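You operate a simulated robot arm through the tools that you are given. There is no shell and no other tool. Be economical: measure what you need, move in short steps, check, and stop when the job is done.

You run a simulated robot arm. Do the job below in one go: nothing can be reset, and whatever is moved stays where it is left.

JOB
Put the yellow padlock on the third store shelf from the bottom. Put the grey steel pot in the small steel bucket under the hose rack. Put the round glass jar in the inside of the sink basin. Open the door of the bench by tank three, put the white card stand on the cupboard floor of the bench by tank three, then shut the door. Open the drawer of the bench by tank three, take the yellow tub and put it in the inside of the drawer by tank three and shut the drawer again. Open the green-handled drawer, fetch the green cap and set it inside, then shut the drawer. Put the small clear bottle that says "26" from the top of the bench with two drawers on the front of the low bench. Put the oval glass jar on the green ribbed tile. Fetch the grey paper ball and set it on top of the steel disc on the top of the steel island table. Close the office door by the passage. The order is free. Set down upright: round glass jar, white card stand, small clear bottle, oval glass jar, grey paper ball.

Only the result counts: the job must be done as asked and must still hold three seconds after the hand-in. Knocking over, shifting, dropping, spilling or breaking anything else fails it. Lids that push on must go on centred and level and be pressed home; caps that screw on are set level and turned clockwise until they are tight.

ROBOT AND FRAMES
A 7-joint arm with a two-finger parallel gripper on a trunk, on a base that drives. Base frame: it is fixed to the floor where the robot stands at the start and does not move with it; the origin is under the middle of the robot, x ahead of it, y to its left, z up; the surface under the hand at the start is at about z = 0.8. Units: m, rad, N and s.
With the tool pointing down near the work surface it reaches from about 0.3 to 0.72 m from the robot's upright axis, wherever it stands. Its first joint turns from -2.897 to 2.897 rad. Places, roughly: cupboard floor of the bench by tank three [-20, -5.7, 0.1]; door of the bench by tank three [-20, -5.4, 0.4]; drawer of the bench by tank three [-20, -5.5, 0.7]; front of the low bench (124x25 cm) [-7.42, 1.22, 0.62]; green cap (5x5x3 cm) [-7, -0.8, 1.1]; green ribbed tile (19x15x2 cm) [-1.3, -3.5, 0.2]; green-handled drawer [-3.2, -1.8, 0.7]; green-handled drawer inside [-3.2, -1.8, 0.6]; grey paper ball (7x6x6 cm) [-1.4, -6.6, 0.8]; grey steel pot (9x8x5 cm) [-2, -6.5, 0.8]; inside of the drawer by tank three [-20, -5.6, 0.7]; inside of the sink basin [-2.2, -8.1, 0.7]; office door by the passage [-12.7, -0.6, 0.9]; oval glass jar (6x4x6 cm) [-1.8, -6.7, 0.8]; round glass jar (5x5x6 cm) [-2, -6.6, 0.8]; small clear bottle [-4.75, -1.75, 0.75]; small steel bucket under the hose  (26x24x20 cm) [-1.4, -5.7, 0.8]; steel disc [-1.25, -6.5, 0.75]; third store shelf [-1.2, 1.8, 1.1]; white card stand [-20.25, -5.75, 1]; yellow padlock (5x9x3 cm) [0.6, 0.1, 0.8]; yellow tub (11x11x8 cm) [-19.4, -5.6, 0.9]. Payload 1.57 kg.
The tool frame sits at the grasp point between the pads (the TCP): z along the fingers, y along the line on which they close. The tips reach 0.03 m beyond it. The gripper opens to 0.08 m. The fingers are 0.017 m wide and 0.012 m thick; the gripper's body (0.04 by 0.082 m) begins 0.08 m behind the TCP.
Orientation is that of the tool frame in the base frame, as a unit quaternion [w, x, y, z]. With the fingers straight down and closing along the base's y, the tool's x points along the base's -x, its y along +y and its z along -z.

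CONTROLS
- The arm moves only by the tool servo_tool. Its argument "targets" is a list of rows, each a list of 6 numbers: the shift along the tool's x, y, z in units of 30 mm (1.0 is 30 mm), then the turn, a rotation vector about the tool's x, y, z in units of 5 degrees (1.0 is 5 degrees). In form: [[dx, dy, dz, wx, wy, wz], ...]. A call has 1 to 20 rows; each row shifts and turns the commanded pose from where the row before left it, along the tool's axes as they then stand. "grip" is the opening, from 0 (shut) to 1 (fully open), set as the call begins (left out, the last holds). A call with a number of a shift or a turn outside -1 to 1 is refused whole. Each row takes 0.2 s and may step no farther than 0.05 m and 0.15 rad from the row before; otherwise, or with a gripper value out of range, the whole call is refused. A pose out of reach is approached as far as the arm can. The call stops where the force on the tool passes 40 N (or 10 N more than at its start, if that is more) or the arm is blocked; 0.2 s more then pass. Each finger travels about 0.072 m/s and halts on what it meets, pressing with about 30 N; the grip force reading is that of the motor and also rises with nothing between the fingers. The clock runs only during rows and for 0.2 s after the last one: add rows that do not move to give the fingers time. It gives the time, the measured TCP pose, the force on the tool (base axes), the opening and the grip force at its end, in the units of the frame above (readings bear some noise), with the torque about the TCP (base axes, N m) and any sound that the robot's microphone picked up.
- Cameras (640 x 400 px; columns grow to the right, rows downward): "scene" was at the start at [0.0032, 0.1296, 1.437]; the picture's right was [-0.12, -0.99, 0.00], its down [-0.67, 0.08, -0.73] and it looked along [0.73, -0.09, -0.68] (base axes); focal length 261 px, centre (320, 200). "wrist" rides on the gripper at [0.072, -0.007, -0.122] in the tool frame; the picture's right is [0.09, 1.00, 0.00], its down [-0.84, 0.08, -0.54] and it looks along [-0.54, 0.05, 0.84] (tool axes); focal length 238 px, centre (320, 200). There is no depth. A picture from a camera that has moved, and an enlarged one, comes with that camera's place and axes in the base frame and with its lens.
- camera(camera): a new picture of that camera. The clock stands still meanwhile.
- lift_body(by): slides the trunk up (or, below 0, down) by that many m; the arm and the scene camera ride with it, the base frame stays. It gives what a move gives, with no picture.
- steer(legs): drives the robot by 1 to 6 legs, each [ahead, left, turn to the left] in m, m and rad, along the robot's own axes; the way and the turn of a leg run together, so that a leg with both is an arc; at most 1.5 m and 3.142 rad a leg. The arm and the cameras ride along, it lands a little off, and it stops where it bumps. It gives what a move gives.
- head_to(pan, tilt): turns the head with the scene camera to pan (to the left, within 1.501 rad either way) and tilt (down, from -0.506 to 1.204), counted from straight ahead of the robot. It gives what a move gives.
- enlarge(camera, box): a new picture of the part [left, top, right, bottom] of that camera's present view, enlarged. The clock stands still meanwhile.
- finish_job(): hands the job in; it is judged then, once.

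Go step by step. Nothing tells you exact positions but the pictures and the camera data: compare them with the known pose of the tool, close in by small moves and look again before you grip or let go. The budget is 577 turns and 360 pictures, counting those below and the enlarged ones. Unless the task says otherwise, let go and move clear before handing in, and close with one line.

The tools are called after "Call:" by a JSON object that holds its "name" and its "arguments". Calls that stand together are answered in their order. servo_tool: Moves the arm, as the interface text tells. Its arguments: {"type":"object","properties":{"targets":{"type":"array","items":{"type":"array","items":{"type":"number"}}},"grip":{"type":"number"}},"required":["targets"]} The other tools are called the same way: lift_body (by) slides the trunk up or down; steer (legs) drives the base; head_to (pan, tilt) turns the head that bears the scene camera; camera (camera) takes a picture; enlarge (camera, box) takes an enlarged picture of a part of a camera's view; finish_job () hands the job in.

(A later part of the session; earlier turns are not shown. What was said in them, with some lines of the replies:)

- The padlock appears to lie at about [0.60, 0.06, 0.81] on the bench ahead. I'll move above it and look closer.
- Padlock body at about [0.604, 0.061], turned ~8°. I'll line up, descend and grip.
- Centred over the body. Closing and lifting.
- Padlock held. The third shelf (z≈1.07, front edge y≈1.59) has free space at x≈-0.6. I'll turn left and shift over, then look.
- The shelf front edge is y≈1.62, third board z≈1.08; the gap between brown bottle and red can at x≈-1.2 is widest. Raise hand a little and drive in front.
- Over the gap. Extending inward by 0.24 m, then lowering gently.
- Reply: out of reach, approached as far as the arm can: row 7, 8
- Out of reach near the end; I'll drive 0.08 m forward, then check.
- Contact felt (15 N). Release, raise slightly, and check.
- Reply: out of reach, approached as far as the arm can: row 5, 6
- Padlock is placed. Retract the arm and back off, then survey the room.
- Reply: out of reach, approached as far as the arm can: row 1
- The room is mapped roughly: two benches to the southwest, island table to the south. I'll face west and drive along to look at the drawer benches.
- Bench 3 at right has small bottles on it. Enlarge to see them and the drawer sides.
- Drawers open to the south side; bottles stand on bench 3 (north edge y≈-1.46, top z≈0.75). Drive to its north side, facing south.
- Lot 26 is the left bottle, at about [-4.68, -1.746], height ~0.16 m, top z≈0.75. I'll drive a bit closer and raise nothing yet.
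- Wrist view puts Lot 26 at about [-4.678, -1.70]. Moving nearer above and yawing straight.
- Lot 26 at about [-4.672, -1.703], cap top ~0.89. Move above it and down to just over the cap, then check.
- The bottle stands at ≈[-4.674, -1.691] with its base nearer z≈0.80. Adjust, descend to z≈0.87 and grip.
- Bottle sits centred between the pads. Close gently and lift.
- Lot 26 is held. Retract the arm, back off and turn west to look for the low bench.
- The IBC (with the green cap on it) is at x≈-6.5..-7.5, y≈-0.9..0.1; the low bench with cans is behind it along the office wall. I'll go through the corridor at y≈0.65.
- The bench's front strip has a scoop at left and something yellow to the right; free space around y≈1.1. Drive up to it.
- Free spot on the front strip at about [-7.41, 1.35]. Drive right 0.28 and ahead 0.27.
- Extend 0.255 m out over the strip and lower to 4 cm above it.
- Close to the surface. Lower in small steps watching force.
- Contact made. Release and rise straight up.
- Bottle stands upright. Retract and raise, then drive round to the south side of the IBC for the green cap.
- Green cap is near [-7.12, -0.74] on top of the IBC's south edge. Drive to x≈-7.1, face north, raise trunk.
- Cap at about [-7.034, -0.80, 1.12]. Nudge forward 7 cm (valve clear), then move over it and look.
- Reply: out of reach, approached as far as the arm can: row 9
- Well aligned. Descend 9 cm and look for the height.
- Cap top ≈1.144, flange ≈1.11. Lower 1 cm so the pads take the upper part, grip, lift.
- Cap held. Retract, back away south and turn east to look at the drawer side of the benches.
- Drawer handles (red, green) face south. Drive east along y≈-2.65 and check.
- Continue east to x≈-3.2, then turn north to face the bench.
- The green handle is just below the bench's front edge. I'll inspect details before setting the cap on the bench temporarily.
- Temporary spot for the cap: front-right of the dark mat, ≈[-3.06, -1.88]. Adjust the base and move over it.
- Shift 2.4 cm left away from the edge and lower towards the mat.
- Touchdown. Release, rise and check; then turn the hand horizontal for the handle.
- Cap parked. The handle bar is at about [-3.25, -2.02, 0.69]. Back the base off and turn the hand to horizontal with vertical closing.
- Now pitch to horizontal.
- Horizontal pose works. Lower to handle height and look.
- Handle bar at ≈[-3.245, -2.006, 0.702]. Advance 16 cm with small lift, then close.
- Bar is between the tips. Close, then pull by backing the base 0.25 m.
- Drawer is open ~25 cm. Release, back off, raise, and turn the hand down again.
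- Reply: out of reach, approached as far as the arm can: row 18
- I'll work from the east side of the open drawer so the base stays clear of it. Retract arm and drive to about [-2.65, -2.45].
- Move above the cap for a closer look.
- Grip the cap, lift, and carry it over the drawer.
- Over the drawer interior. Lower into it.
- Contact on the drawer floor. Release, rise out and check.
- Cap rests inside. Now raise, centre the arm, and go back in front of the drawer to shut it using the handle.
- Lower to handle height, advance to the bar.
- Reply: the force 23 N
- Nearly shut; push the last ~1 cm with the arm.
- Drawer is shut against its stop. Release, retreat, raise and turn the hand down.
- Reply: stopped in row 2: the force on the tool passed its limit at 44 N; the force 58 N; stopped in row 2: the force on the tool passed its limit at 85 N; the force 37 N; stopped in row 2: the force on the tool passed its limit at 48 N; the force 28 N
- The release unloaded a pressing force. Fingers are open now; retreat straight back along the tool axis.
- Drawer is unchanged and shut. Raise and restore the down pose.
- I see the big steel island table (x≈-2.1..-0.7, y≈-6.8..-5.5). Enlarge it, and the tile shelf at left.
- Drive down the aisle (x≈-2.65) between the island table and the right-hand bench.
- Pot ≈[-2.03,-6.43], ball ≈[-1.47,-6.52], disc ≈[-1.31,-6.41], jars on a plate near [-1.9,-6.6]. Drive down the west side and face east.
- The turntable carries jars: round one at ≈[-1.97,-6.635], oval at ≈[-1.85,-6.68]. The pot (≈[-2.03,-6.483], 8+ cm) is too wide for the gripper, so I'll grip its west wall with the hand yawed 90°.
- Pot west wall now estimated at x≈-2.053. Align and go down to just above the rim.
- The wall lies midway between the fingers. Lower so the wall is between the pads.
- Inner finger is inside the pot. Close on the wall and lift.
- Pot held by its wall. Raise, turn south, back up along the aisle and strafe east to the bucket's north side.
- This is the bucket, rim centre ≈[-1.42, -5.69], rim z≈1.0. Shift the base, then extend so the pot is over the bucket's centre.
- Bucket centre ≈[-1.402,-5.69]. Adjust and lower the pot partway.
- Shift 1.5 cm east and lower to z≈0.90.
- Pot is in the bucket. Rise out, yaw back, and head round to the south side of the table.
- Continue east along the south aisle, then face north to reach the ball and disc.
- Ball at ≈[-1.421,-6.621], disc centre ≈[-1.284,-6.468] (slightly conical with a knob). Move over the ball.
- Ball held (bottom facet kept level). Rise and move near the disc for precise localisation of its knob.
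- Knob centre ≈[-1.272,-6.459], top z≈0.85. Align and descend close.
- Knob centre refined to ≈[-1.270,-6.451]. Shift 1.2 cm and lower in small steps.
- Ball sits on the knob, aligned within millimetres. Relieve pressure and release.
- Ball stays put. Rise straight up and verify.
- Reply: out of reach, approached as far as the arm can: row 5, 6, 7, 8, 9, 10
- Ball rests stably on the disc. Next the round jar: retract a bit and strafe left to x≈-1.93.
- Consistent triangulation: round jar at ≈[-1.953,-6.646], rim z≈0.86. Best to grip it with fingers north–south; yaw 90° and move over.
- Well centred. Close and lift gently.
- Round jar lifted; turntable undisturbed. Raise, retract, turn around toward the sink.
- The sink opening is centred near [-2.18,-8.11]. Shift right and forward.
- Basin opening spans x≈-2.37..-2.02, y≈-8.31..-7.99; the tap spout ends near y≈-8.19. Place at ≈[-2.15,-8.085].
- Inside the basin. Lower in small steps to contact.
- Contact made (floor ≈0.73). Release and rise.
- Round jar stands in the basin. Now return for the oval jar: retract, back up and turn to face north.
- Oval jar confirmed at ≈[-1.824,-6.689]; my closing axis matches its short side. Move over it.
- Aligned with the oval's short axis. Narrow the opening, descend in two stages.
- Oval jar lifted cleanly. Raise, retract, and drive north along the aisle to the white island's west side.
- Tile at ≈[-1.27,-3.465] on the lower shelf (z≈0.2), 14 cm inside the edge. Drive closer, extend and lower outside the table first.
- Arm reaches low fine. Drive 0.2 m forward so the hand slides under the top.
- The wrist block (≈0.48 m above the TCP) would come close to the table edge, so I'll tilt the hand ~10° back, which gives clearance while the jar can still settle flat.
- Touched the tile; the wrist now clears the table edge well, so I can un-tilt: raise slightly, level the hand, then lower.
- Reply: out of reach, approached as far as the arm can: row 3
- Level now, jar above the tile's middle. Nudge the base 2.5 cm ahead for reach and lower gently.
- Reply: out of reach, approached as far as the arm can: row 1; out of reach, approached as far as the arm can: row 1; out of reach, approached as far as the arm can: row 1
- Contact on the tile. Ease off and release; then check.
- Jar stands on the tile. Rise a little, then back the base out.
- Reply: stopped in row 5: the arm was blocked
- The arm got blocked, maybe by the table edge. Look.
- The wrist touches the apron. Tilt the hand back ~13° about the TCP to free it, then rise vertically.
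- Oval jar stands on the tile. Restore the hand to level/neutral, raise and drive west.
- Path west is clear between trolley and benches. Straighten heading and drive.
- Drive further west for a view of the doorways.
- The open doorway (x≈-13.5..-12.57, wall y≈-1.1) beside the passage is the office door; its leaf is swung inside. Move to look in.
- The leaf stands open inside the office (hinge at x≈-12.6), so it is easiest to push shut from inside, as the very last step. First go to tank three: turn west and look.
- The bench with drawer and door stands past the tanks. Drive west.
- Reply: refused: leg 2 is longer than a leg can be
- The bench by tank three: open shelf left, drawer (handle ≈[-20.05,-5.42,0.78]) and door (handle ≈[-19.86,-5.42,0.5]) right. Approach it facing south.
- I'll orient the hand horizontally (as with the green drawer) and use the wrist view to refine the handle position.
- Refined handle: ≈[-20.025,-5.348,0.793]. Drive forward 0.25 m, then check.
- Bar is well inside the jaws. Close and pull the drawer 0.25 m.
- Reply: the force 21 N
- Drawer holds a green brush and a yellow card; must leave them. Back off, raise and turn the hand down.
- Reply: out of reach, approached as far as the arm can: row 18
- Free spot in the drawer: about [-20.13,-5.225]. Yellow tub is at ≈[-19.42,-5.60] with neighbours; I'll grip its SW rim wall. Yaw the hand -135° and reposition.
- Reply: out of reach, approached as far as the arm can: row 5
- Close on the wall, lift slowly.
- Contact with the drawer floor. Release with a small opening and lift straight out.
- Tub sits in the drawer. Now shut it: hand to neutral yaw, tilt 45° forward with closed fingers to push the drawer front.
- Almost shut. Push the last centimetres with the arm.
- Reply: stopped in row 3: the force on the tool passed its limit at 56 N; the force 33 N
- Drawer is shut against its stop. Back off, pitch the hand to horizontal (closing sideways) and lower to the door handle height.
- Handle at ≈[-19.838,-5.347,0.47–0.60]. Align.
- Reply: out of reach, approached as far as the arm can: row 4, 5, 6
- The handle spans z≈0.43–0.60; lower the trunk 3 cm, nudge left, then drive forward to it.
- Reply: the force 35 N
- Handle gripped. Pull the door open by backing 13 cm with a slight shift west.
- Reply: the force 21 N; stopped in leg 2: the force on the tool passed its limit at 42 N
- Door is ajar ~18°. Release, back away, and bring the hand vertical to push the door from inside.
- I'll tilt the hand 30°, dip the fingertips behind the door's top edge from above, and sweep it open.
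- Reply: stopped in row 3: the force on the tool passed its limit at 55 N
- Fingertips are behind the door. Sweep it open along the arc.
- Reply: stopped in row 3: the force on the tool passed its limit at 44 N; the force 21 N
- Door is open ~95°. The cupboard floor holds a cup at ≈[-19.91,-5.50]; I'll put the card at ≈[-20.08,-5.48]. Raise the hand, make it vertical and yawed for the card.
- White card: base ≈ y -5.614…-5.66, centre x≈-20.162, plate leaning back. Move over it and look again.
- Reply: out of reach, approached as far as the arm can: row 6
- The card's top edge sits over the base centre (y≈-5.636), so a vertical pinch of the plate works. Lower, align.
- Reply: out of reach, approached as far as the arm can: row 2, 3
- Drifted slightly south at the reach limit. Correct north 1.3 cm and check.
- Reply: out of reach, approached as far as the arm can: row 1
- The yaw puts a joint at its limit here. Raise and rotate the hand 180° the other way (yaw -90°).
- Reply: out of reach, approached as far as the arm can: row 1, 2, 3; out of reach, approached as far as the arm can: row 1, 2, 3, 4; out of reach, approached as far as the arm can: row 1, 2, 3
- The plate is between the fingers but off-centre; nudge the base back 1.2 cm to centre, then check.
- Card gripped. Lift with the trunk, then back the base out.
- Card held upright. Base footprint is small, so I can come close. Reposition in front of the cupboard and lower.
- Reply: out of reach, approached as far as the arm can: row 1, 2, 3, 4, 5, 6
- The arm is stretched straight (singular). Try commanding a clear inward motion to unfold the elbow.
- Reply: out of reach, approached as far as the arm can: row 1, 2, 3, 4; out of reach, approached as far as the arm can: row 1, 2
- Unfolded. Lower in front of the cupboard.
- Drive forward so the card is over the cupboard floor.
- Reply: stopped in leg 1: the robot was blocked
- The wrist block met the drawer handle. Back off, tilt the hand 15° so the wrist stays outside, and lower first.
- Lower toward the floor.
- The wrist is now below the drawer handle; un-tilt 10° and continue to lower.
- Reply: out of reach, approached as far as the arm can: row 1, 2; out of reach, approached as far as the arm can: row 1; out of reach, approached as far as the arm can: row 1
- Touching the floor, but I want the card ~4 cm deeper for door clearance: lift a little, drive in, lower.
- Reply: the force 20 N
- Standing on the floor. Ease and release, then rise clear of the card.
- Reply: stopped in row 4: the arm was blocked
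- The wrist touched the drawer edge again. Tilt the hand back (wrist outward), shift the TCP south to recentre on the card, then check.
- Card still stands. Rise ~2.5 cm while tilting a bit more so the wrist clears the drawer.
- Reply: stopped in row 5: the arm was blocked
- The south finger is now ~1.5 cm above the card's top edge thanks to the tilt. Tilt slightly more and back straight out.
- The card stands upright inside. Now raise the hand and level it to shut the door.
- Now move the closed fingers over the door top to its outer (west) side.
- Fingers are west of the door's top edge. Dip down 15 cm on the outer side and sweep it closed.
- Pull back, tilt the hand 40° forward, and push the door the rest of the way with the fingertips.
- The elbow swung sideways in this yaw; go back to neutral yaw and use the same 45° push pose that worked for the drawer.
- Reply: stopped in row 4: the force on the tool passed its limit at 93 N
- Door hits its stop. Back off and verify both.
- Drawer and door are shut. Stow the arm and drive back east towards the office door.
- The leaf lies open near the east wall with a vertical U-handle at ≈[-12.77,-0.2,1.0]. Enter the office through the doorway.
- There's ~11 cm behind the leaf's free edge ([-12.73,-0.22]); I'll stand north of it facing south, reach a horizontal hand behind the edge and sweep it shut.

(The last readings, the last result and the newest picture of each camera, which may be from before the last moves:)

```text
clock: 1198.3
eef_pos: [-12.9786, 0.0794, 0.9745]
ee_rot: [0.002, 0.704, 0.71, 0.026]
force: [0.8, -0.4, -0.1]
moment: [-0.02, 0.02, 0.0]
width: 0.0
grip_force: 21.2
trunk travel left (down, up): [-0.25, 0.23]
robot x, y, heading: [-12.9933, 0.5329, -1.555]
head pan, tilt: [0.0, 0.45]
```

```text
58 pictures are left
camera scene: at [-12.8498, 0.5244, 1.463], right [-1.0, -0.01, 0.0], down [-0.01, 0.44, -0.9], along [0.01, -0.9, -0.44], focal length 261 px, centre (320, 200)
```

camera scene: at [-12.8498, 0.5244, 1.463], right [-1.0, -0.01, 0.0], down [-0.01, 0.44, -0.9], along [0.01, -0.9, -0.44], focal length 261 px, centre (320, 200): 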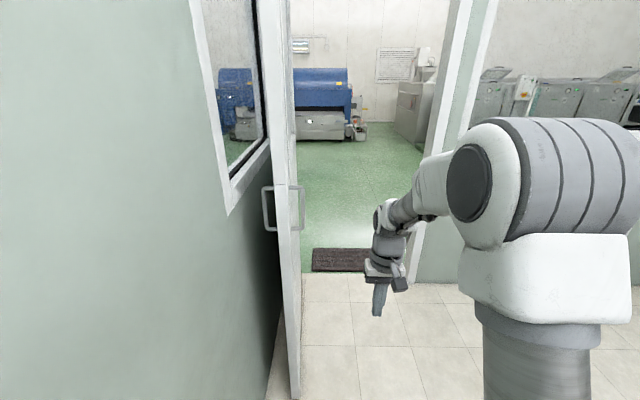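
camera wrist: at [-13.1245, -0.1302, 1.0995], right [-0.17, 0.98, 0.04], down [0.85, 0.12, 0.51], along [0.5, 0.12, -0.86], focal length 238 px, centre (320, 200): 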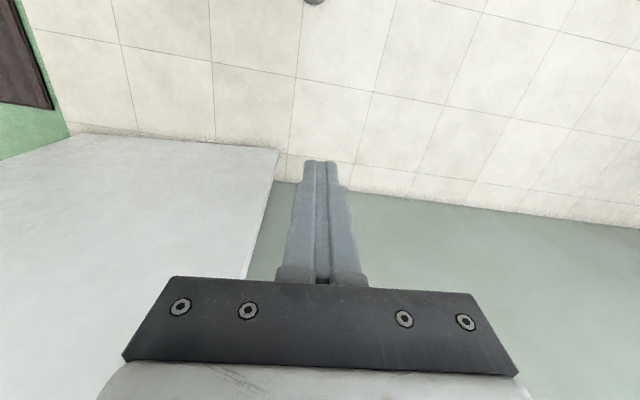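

Pitch the hand horizontal and lower to z≈0.8 (below the handles).

Call:
{"name": "servo_tool", "arguments": {"targets": [[-1, 0, 0, 0, 0, 0], [-1, 0, 0, 0, 0, 0], [-1, 0, 0, 0, -1, 0], [0, 0, 0, 0, -1, 0], [0, 0, 0, 0, -1, 0], [0, 0, 0, 0, -1, 0], [0, 0, 0, 0, -1, 0], [0, 0, 0, 0, -1, 0], [0, 0, 0, 0, -1, 0], [0, 0, 0, 0, -1, 0], [0, 0, 0, 0, -1, 0], [0, 0, 0, 0, -1, 0], [0, 0, 0, 0, -1, 0], [0, 0, 0, 0, -1, 0], [0, 0, 0, 0, -1, 0], [0, 0, 0, 0, -1, 0], [0, 0, 0, 0, -1, 0], [0, 0, 0, 0, -1, 0], [0, 0, 0, 0, -1, 0], [0, 0, 0, 0, -1, 0]]}}

Call:
{"name": "servo_tool", "arguments": {"targets": [[1, 0, 0, 0, 0, 0], [1, 0, 0, 0, 0, 0], [1, 0, 0, 0, 0, 0], [1, 0, 0, 0, 0, 0], [1, 0, 0, 0, 0, 0], [0.5, 0, 0, 0, 0, 0], [0, 0, 0, 0, 0, 0]]}}

Call:
{"name": "camera", "arguments": {"camera": "scene"}}

```text
clock: 1202.5
eef_pos: [-12.9789, -0.0106, 0.9708]
ee_rot: [0.502, 0.516, 0.501, -0.481]
force: [-0.5, 0.8, 0.3]
moment: [0.04, 0.0, 0.04]
width: 0.0002
grip_force: 21.5
trunk travel left (down, up): [-0.25, 0.23]
robot x, y, heading: [-12.9924, 0.537, -1.554]
head pan, tilt: [0.0, 0.45]
```

```text
clock: 1204.1
eef_pos: [-12.9718, -0.0074, 0.8044]
ee_rot: [0.503, 0.516, 0.502, -0.478]
force: [0.1, -0.5, 0.2]
moment: [0.0, 0.0, 0.0]
width: 0.0002
grip_force: 21.1
trunk travel left (down, up): [-0.25, 0.23]
robot x, y, heading: [-12.9944, 0.5341, -1.554]
head pan, tilt: [0.0, 0.45]
```

```text
57 pictures are left
camera scene: at [-12.8497, 0.5243, 1.463], right [-1.0, -0.02, 0.0], down [-0.01, 0.44, -0.9], along [0.01, -0.9, -0.44], focal length 261 px, centre (320, 200)
```

scene: 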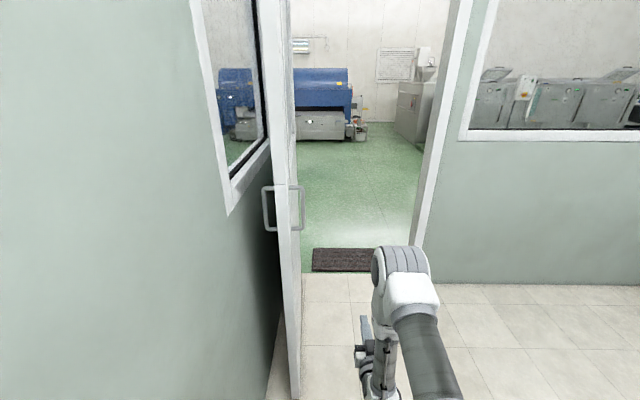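

Call:
{"name": "steer", "arguments": {"legs": [[0.03, 0.13, 0]]}}

Call:
{"name": "servo_tool", "arguments": {"targets": [[0, 1, 0, 0, 0, 0], [0, 1, 0, 0, 0, 0], [0, 1, 0, 0, 0, 0], [0, 1, 0, 0, 0, 0], [0, 1, 0, 0, 0, 0], [0, 1, 0, 0, 0, 0], [0, 0, 0, 0, 0, 0]]}}

Call:
{"name": "camera", "arguments": {"camera": "scene"}}

Call:
{"name": "camera", "arguments": {"camera": "wrist"}}

```text
clock: 1205.6
eef_pos: [-12.8738, -0.0267, 0.8046]
ee_rot: [0.504, 0.515, 0.503, -0.478]
force: [0.3, 0.6, 0.1]
moment: [0.0, 0.01, -0.02]
width: 0.0
grip_force: 21.6
trunk travel left (down, up): [-0.25, 0.23]
robot x, y, heading: [-12.8974, 0.5146, -1.552]
head pan, tilt: [0.0, 0.45]
stopped in leg 1: the robot was blocked; the commanded pose is now the measured one
```

```text
clock: 1207.2
eef_pos: [-12.6955, -0.023, 0.8093]
ee_rot: [0.504, 0.515, 0.502, -0.478]
force: [0.3, 0.4, 0.8]
moment: [-0.01, -0.01, -0.04]
width: 0.0
grip_force: 21.0
trunk travel left (down, up): [-0.25, 0.23]
robot x, y, heading: [-12.8908, 0.5099, -1.548]
head pan, tilt: [0.0, 0.45]
```

```text
56 pictures are left
camera scene: at [-12.7542, 0.5026, 1.463], right [-1.0, -0.02, 0.0], down [-0.01, 0.44, -0.9], along [0.02, -0.9, -0.44], focal length 261 px, centre (320, 200)
```

scene: 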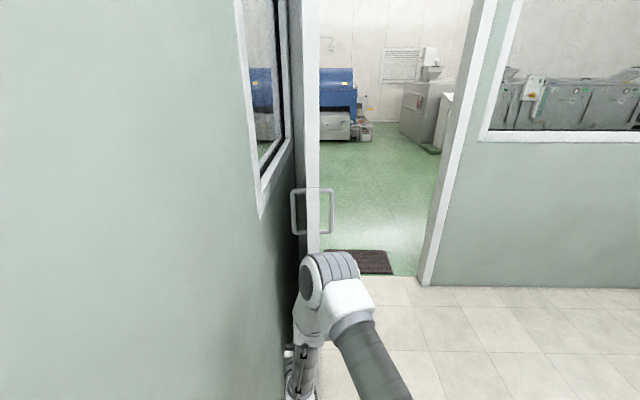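

```text
55 pictures are left
camera wrist: at [-12.6992, 0.1003, 0.7441], right [1.0, 0.02, -0.05], down [0.04, 0.51, 0.86], along [0.04, -0.86, 0.51], focal length 238 px, centre (320, 200)
```

wrist: 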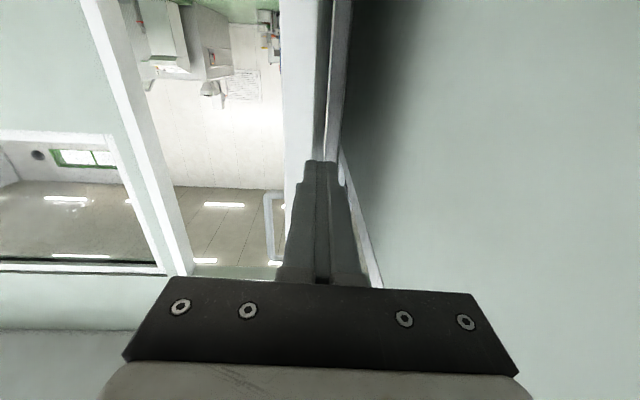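

Call:
{"name": "steer", "arguments": {"legs": [[0.1, -0.02, -0.02]]}}

Call:
{"name": "servo_tool", "arguments": {"targets": [[0, 1, 0, 0, 0, 0], [0, 1, 0, 0, 0, 0], [0, 0, 0, 0, 0, 0]]}}

Call:
{"name": "camera", "arguments": {"camera": "wrist"}}

```text
clock: 1208.5
eef_pos: [-12.7249, -0.1271, 0.8103]
ee_rot: [0.5, 0.519, 0.498, -0.482]
force: [1.3, -0.6, -1.1]
moment: [-0.01, -0.01, 0.04]
width: 0.0002
grip_force: 21.3
trunk travel left (down, up): [-0.25, 0.23]
robot x, y, heading: [-12.9101, 0.4127, -1.573]
head pan, tilt: [0.0, 0.45]
```

```text
clock: 1209.3
eef_pos: [-12.6643, -0.1264, 0.814]
ee_rot: [0.499, 0.52, 0.498, -0.482]
force: [-0.1, 0.3, -0.3]
moment: [-0.02, -0.01, 0.0]
width: 0.0
grip_force: 20.9
trunk travel left (down, up): [-0.25, 0.23]
robot x, y, heading: [-12.9137, 0.41, -1.575]
head pan, tilt: [0.0, 0.45]
```

```text
54 pictures are left
camera wrist: at [-12.666, -0.003, 0.7473], right [1.0, 0.0, -0.05], down [0.05, 0.51, 0.86], along [0.02, -0.86, 0.51], focal length 238 px, centre (320, 200)
```

wrist: 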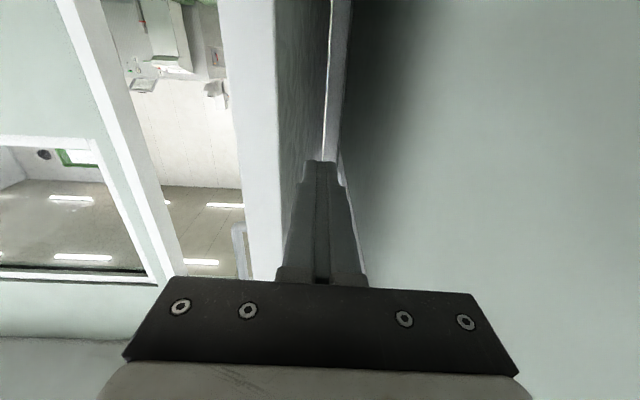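

The finger points into the gap behind the leaf. Advance 14 cm.

Call:
{"name": "servo_tool", "arguments": {"targets": [[0, 0.1, 1, 0, 0, 0], [0, 0, 1, 0, 0, 0], [0, 0, 1, 0, 0, 0], [0, 0, 1, 0, 0, 0], [0, 0, 0.6, 0, 0, 0], [0, 0, 0, 0, 0, 0]]}}

Call:
{"name": "camera", "arguments": {"camera": "wrist"}}

```text
clock: 1210.7
eef_pos: [-12.6633, -0.265, 0.8082]
ee_rot: [0.499, 0.52, 0.498, -0.482]
force: [-0.2, 0.5, 0.1]
moment: [-0.02, 0.02, 0.01]
width: 0.0
grip_force: 21.4
trunk travel left (down, up): [-0.25, 0.23]
robot x, y, heading: [-12.914, 0.4121, -1.571]
head pan, tilt: [0.0, 0.45]
```

```text
53 pictures are left
camera wrist: at [-12.6639, -0.1423, 0.7427], right [1.0, 0.0, -0.05], down [0.05, 0.51, 0.86], along [0.03, -0.86, 0.51], focal length 238 px, centre (320, 200)
```

wrist: 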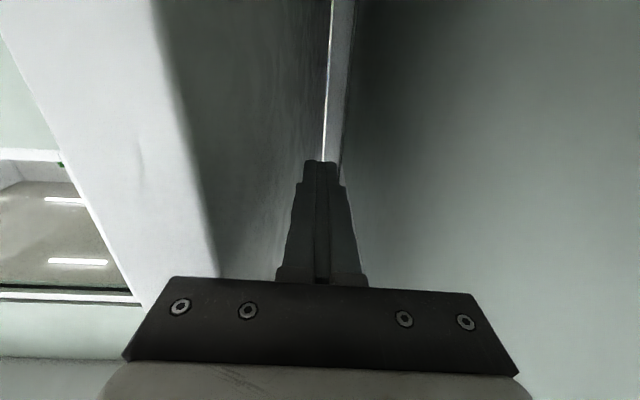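

Now sweep: strafe west to swing the leaf.

Call:
{"name": "steer", "arguments": {"legs": [[0.05, -0.25, 0]]}}

Call:
{"name": "camera", "arguments": {"camera": "scene"}}

```text
clock: 1213.2
eef_pos: [-12.9074, -0.3154, 0.8087]
ee_rot: [0.501, 0.519, 0.499, -0.48]
force: [0.5, -1.0, 0.0]
moment: [-0.01, 0.0, 0.0]
width: 0.0003
grip_force: 21.2
trunk travel left (down, up): [-0.25, 0.23]
robot x, y, heading: [-13.1636, 0.3613, -1.566]
head pan, tilt: [0.0, 0.45]
```

```text
52 pictures are left
camera scene: at [-13.0216, 0.3497, 1.463], right [-1.0, 0.0, 0.0], down [0.0, 0.44, -0.9], along [0.0, -0.9, -0.44], focal length 261 px, centre (320, 200)
```

scene: 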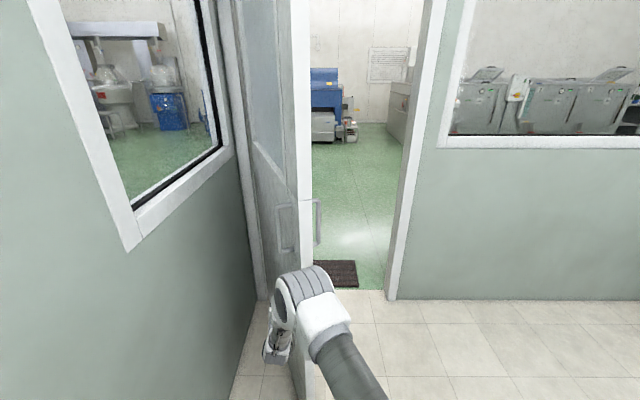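

The leaf swings. Continue the arc.

Call:
{"name": "steer", "arguments": {"legs": [[0.1, -0.14, 0], [0.11, -0.13, 0]]}}

Call:
{"name": "camera", "arguments": {"camera": "scene"}}

```text
clock: 1216.1
eef_pos: [-13.1849, -0.5267, 0.8091]
ee_rot: [0.499, 0.521, 0.497, -0.482]
force: [-0.2, -0.1, -0.7]
moment: [-0.03, 0.0, -0.01]
width: 0.0
grip_force: 21.9
trunk travel left (down, up): [-0.25, 0.23]
robot x, y, heading: [-13.4337, 0.1499, -1.573]
head pan, tilt: [0.0, 0.45]
```

```text
51 pictures are left
camera scene: at [-13.2934, 0.1387, 1.463], right [-1.0, 0.0, 0.0], down [0.0, 0.44, -0.9], along [0.0, -0.9, -0.44], focal length 261 px, centre (320, 200)
```

scene: 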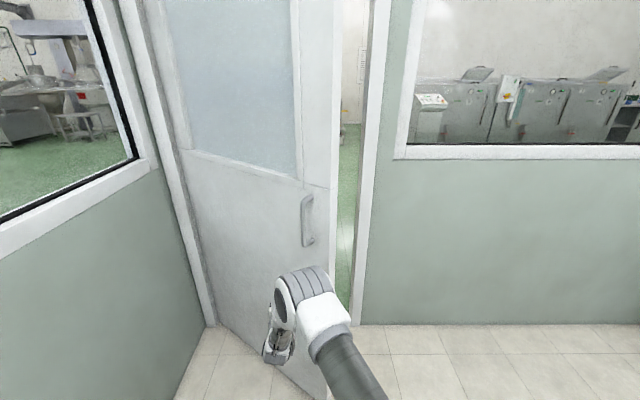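

Call:
{"name": "steer", "arguments": {"legs": [[0.24, -0.07, 0], [0.2, 0, 0]]}}

Call:
{"name": "camera", "arguments": {"camera": "scene"}}

```text
clock: 1219.8
eef_pos: [-13.2505, -0.962, 0.8085]
ee_rot: [0.5, 0.519, 0.498, -0.482]
force: [0.1, 0.2, -1.0]
moment: [0.01, 0.01, -0.01]
width: 0.0
grip_force: 21.3
trunk travel left (down, up): [-0.25, 0.23]
robot x, y, heading: [-13.5044, -0.2859, -1.568]
head pan, tilt: [0.0, 0.45]
```

```text
50 pictures are left
camera scene: at [-13.363, -0.2971, 1.463], right [-1.0, 0.0, 0.0], down [0.0, 0.44, -0.9], along [0.0, -0.9, -0.44], focal length 261 px, centre (320, 200)
```

scene: 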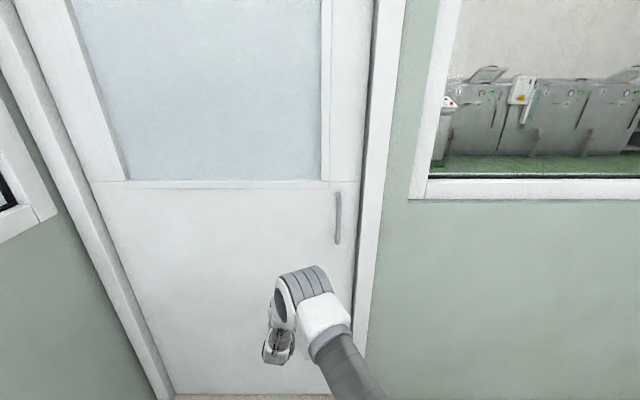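

Almost shut. Push on with the arm until it seats.

Call:
{"name": "servo_tool", "arguments": {"targets": [[0, 0, 0.5, 0, 0, 0], [0, 0, 0.5, 0, 0, 0], [0, 0, 0.5, 0, 0, 0], [0, 0, 0.5, 0, 0, 0], [0, 0, 0, 0, 0, 0]]}}

Call:
{"name": "camera", "arguments": {"camera": "scene"}}

```text
clock: 1221.0
eef_pos: [-13.2507, -1.021, 0.8076]
ee_rot: [0.5, 0.519, 0.498, -0.482]
force: [-3.0, 21.7, 4.0]
moment: [-0.27, -0.07, -0.03]
width: 0.0
grip_force: 21.5
trunk travel left (down, up): [-0.25, 0.23]
robot x, y, heading: [-13.5054, -0.2846, -1.567]
head pan, tilt: [0.0, 0.45]
```

```text
49 pictures are left
camera scene: at [-13.3634, -0.295, 1.4632], right [-1.0, 0.0, 0.0], down [0.0, 0.43, -0.9], along [0.0, -0.9, -0.43], focal length 261 px, centre (320, 200)
```

scene: 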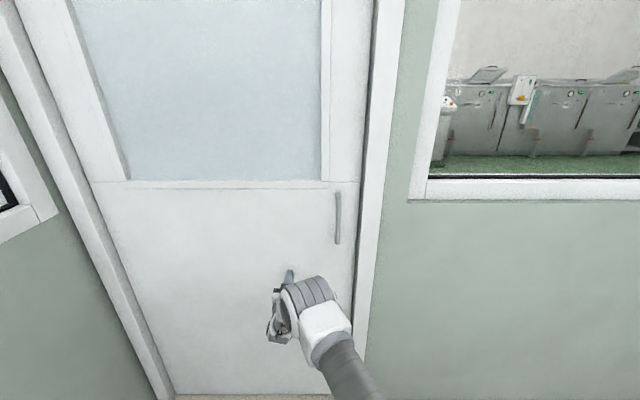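

Call:
{"name": "servo_tool", "arguments": {"targets": [[0, 0, 0.3, 0, 0, 0], [0, 0, 0.3, 0, 0, 0], [0, 0, 0, 0, 0, 0]]}}

Call:
{"name": "enlarge", "arguments": {"camera": "scene", "box": [300, 60, 440, 380]}}

```text
clock: 1221.3
eef_pos: [-13.2516, -1.0215, 0.8069]
ee_rot: [0.5, 0.52, 0.498, -0.482]
force: [-5.3, 19.8, 8.1]
moment: [-0.38, -0.11, -0.11]
width: 0.0001
grip_force: 21.1
trunk travel left (down, up): [-0.25, 0.23]
robot x, y, heading: [-13.5053, -0.2862, -1.566]
head pan, tilt: [0.0, 0.45]
stopped in row 1: the force on the tool passed its limit at 52 N (the readings are from after the stop); the commanded pose is now the measured one
```

```text
1.25 times, centred on (370, 220) of scene
camera zoom: at [-13.3638, -0.2941, 1.4633], right [-1.0, 0.0, 0.0], down [0.0, 0.43, -0.9], along [0.0, -0.9, -0.43], focal length 327 px, centre (258, 175)
```

zoom: 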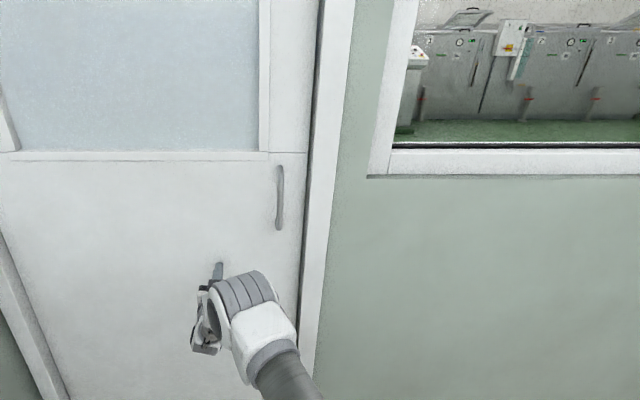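

The door is seated against its stop. Back away and confirm.

Call:
{"name": "servo_tool", "arguments": {"targets": [[0, 0, -0.3, 0, 0, 0], [0, 0, -0.7, 0, 0, 0], [0, 0, -1, 0, 0, 0], [0, 0, 0, 0, 0, 0]]}}

Call:
{"name": "steer", "arguments": {"legs": [[-0.35, 0, 0]]}}

Call:
{"name": "camera", "arguments": {"camera": "scene"}}

```text
clock: 1222.3
eef_pos: [-13.2524, -0.9619, 0.8064]
ee_rot: [0.499, 0.521, 0.499, -0.481]
force: [0.7, -0.3, -0.5]
moment: [0.0, 0.01, 0.01]
width: 0.0
grip_force: 21.0
trunk travel left (down, up): [-0.25, 0.23]
robot x, y, heading: [-13.5023, -0.2863, -1.566]
head pan, tilt: [0.0, 0.45]
```

```text
clock: 1225.1
eef_pos: [-13.2508, -0.6128, 0.8069]
ee_rot: [0.499, 0.519, 0.5, -0.481]
force: [-0.5, -0.4, -0.3]
moment: [0.01, -0.01, -0.01]
width: 0.0002
grip_force: 21.4
trunk travel left (down, up): [-0.25, 0.23]
robot x, y, heading: [-13.5001, 0.0654, -1.565]
head pan, tilt: [0.0, 0.45]
```

```text
47 pictures are left
camera scene: at [-13.3639, 0.052, 1.463], right [-1.0, 0.0, 0.0], down [0.0, 0.44, -0.9], along [0.0, -0.9, -0.44], focal length 261 px, centre (320, 200)
```

scene: 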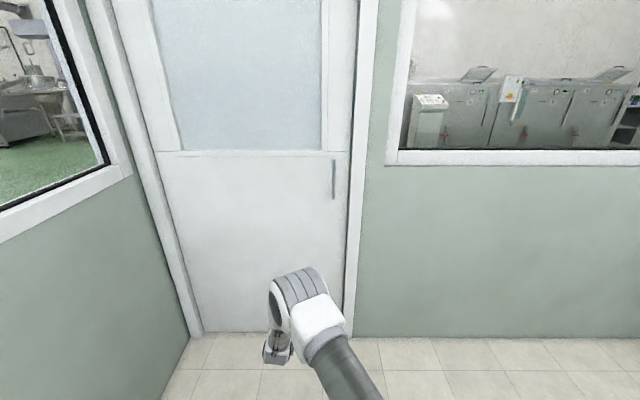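

The office door is shut and the hand is clear. All ten parts are done, so I'm handing in.

Call:
{"name": "finish_job", "arguments": {}}

```text
The job is handed in.
```

All ten parts of the job are done and handed in. The one to watch is the paper ball: it balances on the small knob at the centre of the steel disc, and was still there when I last looked.
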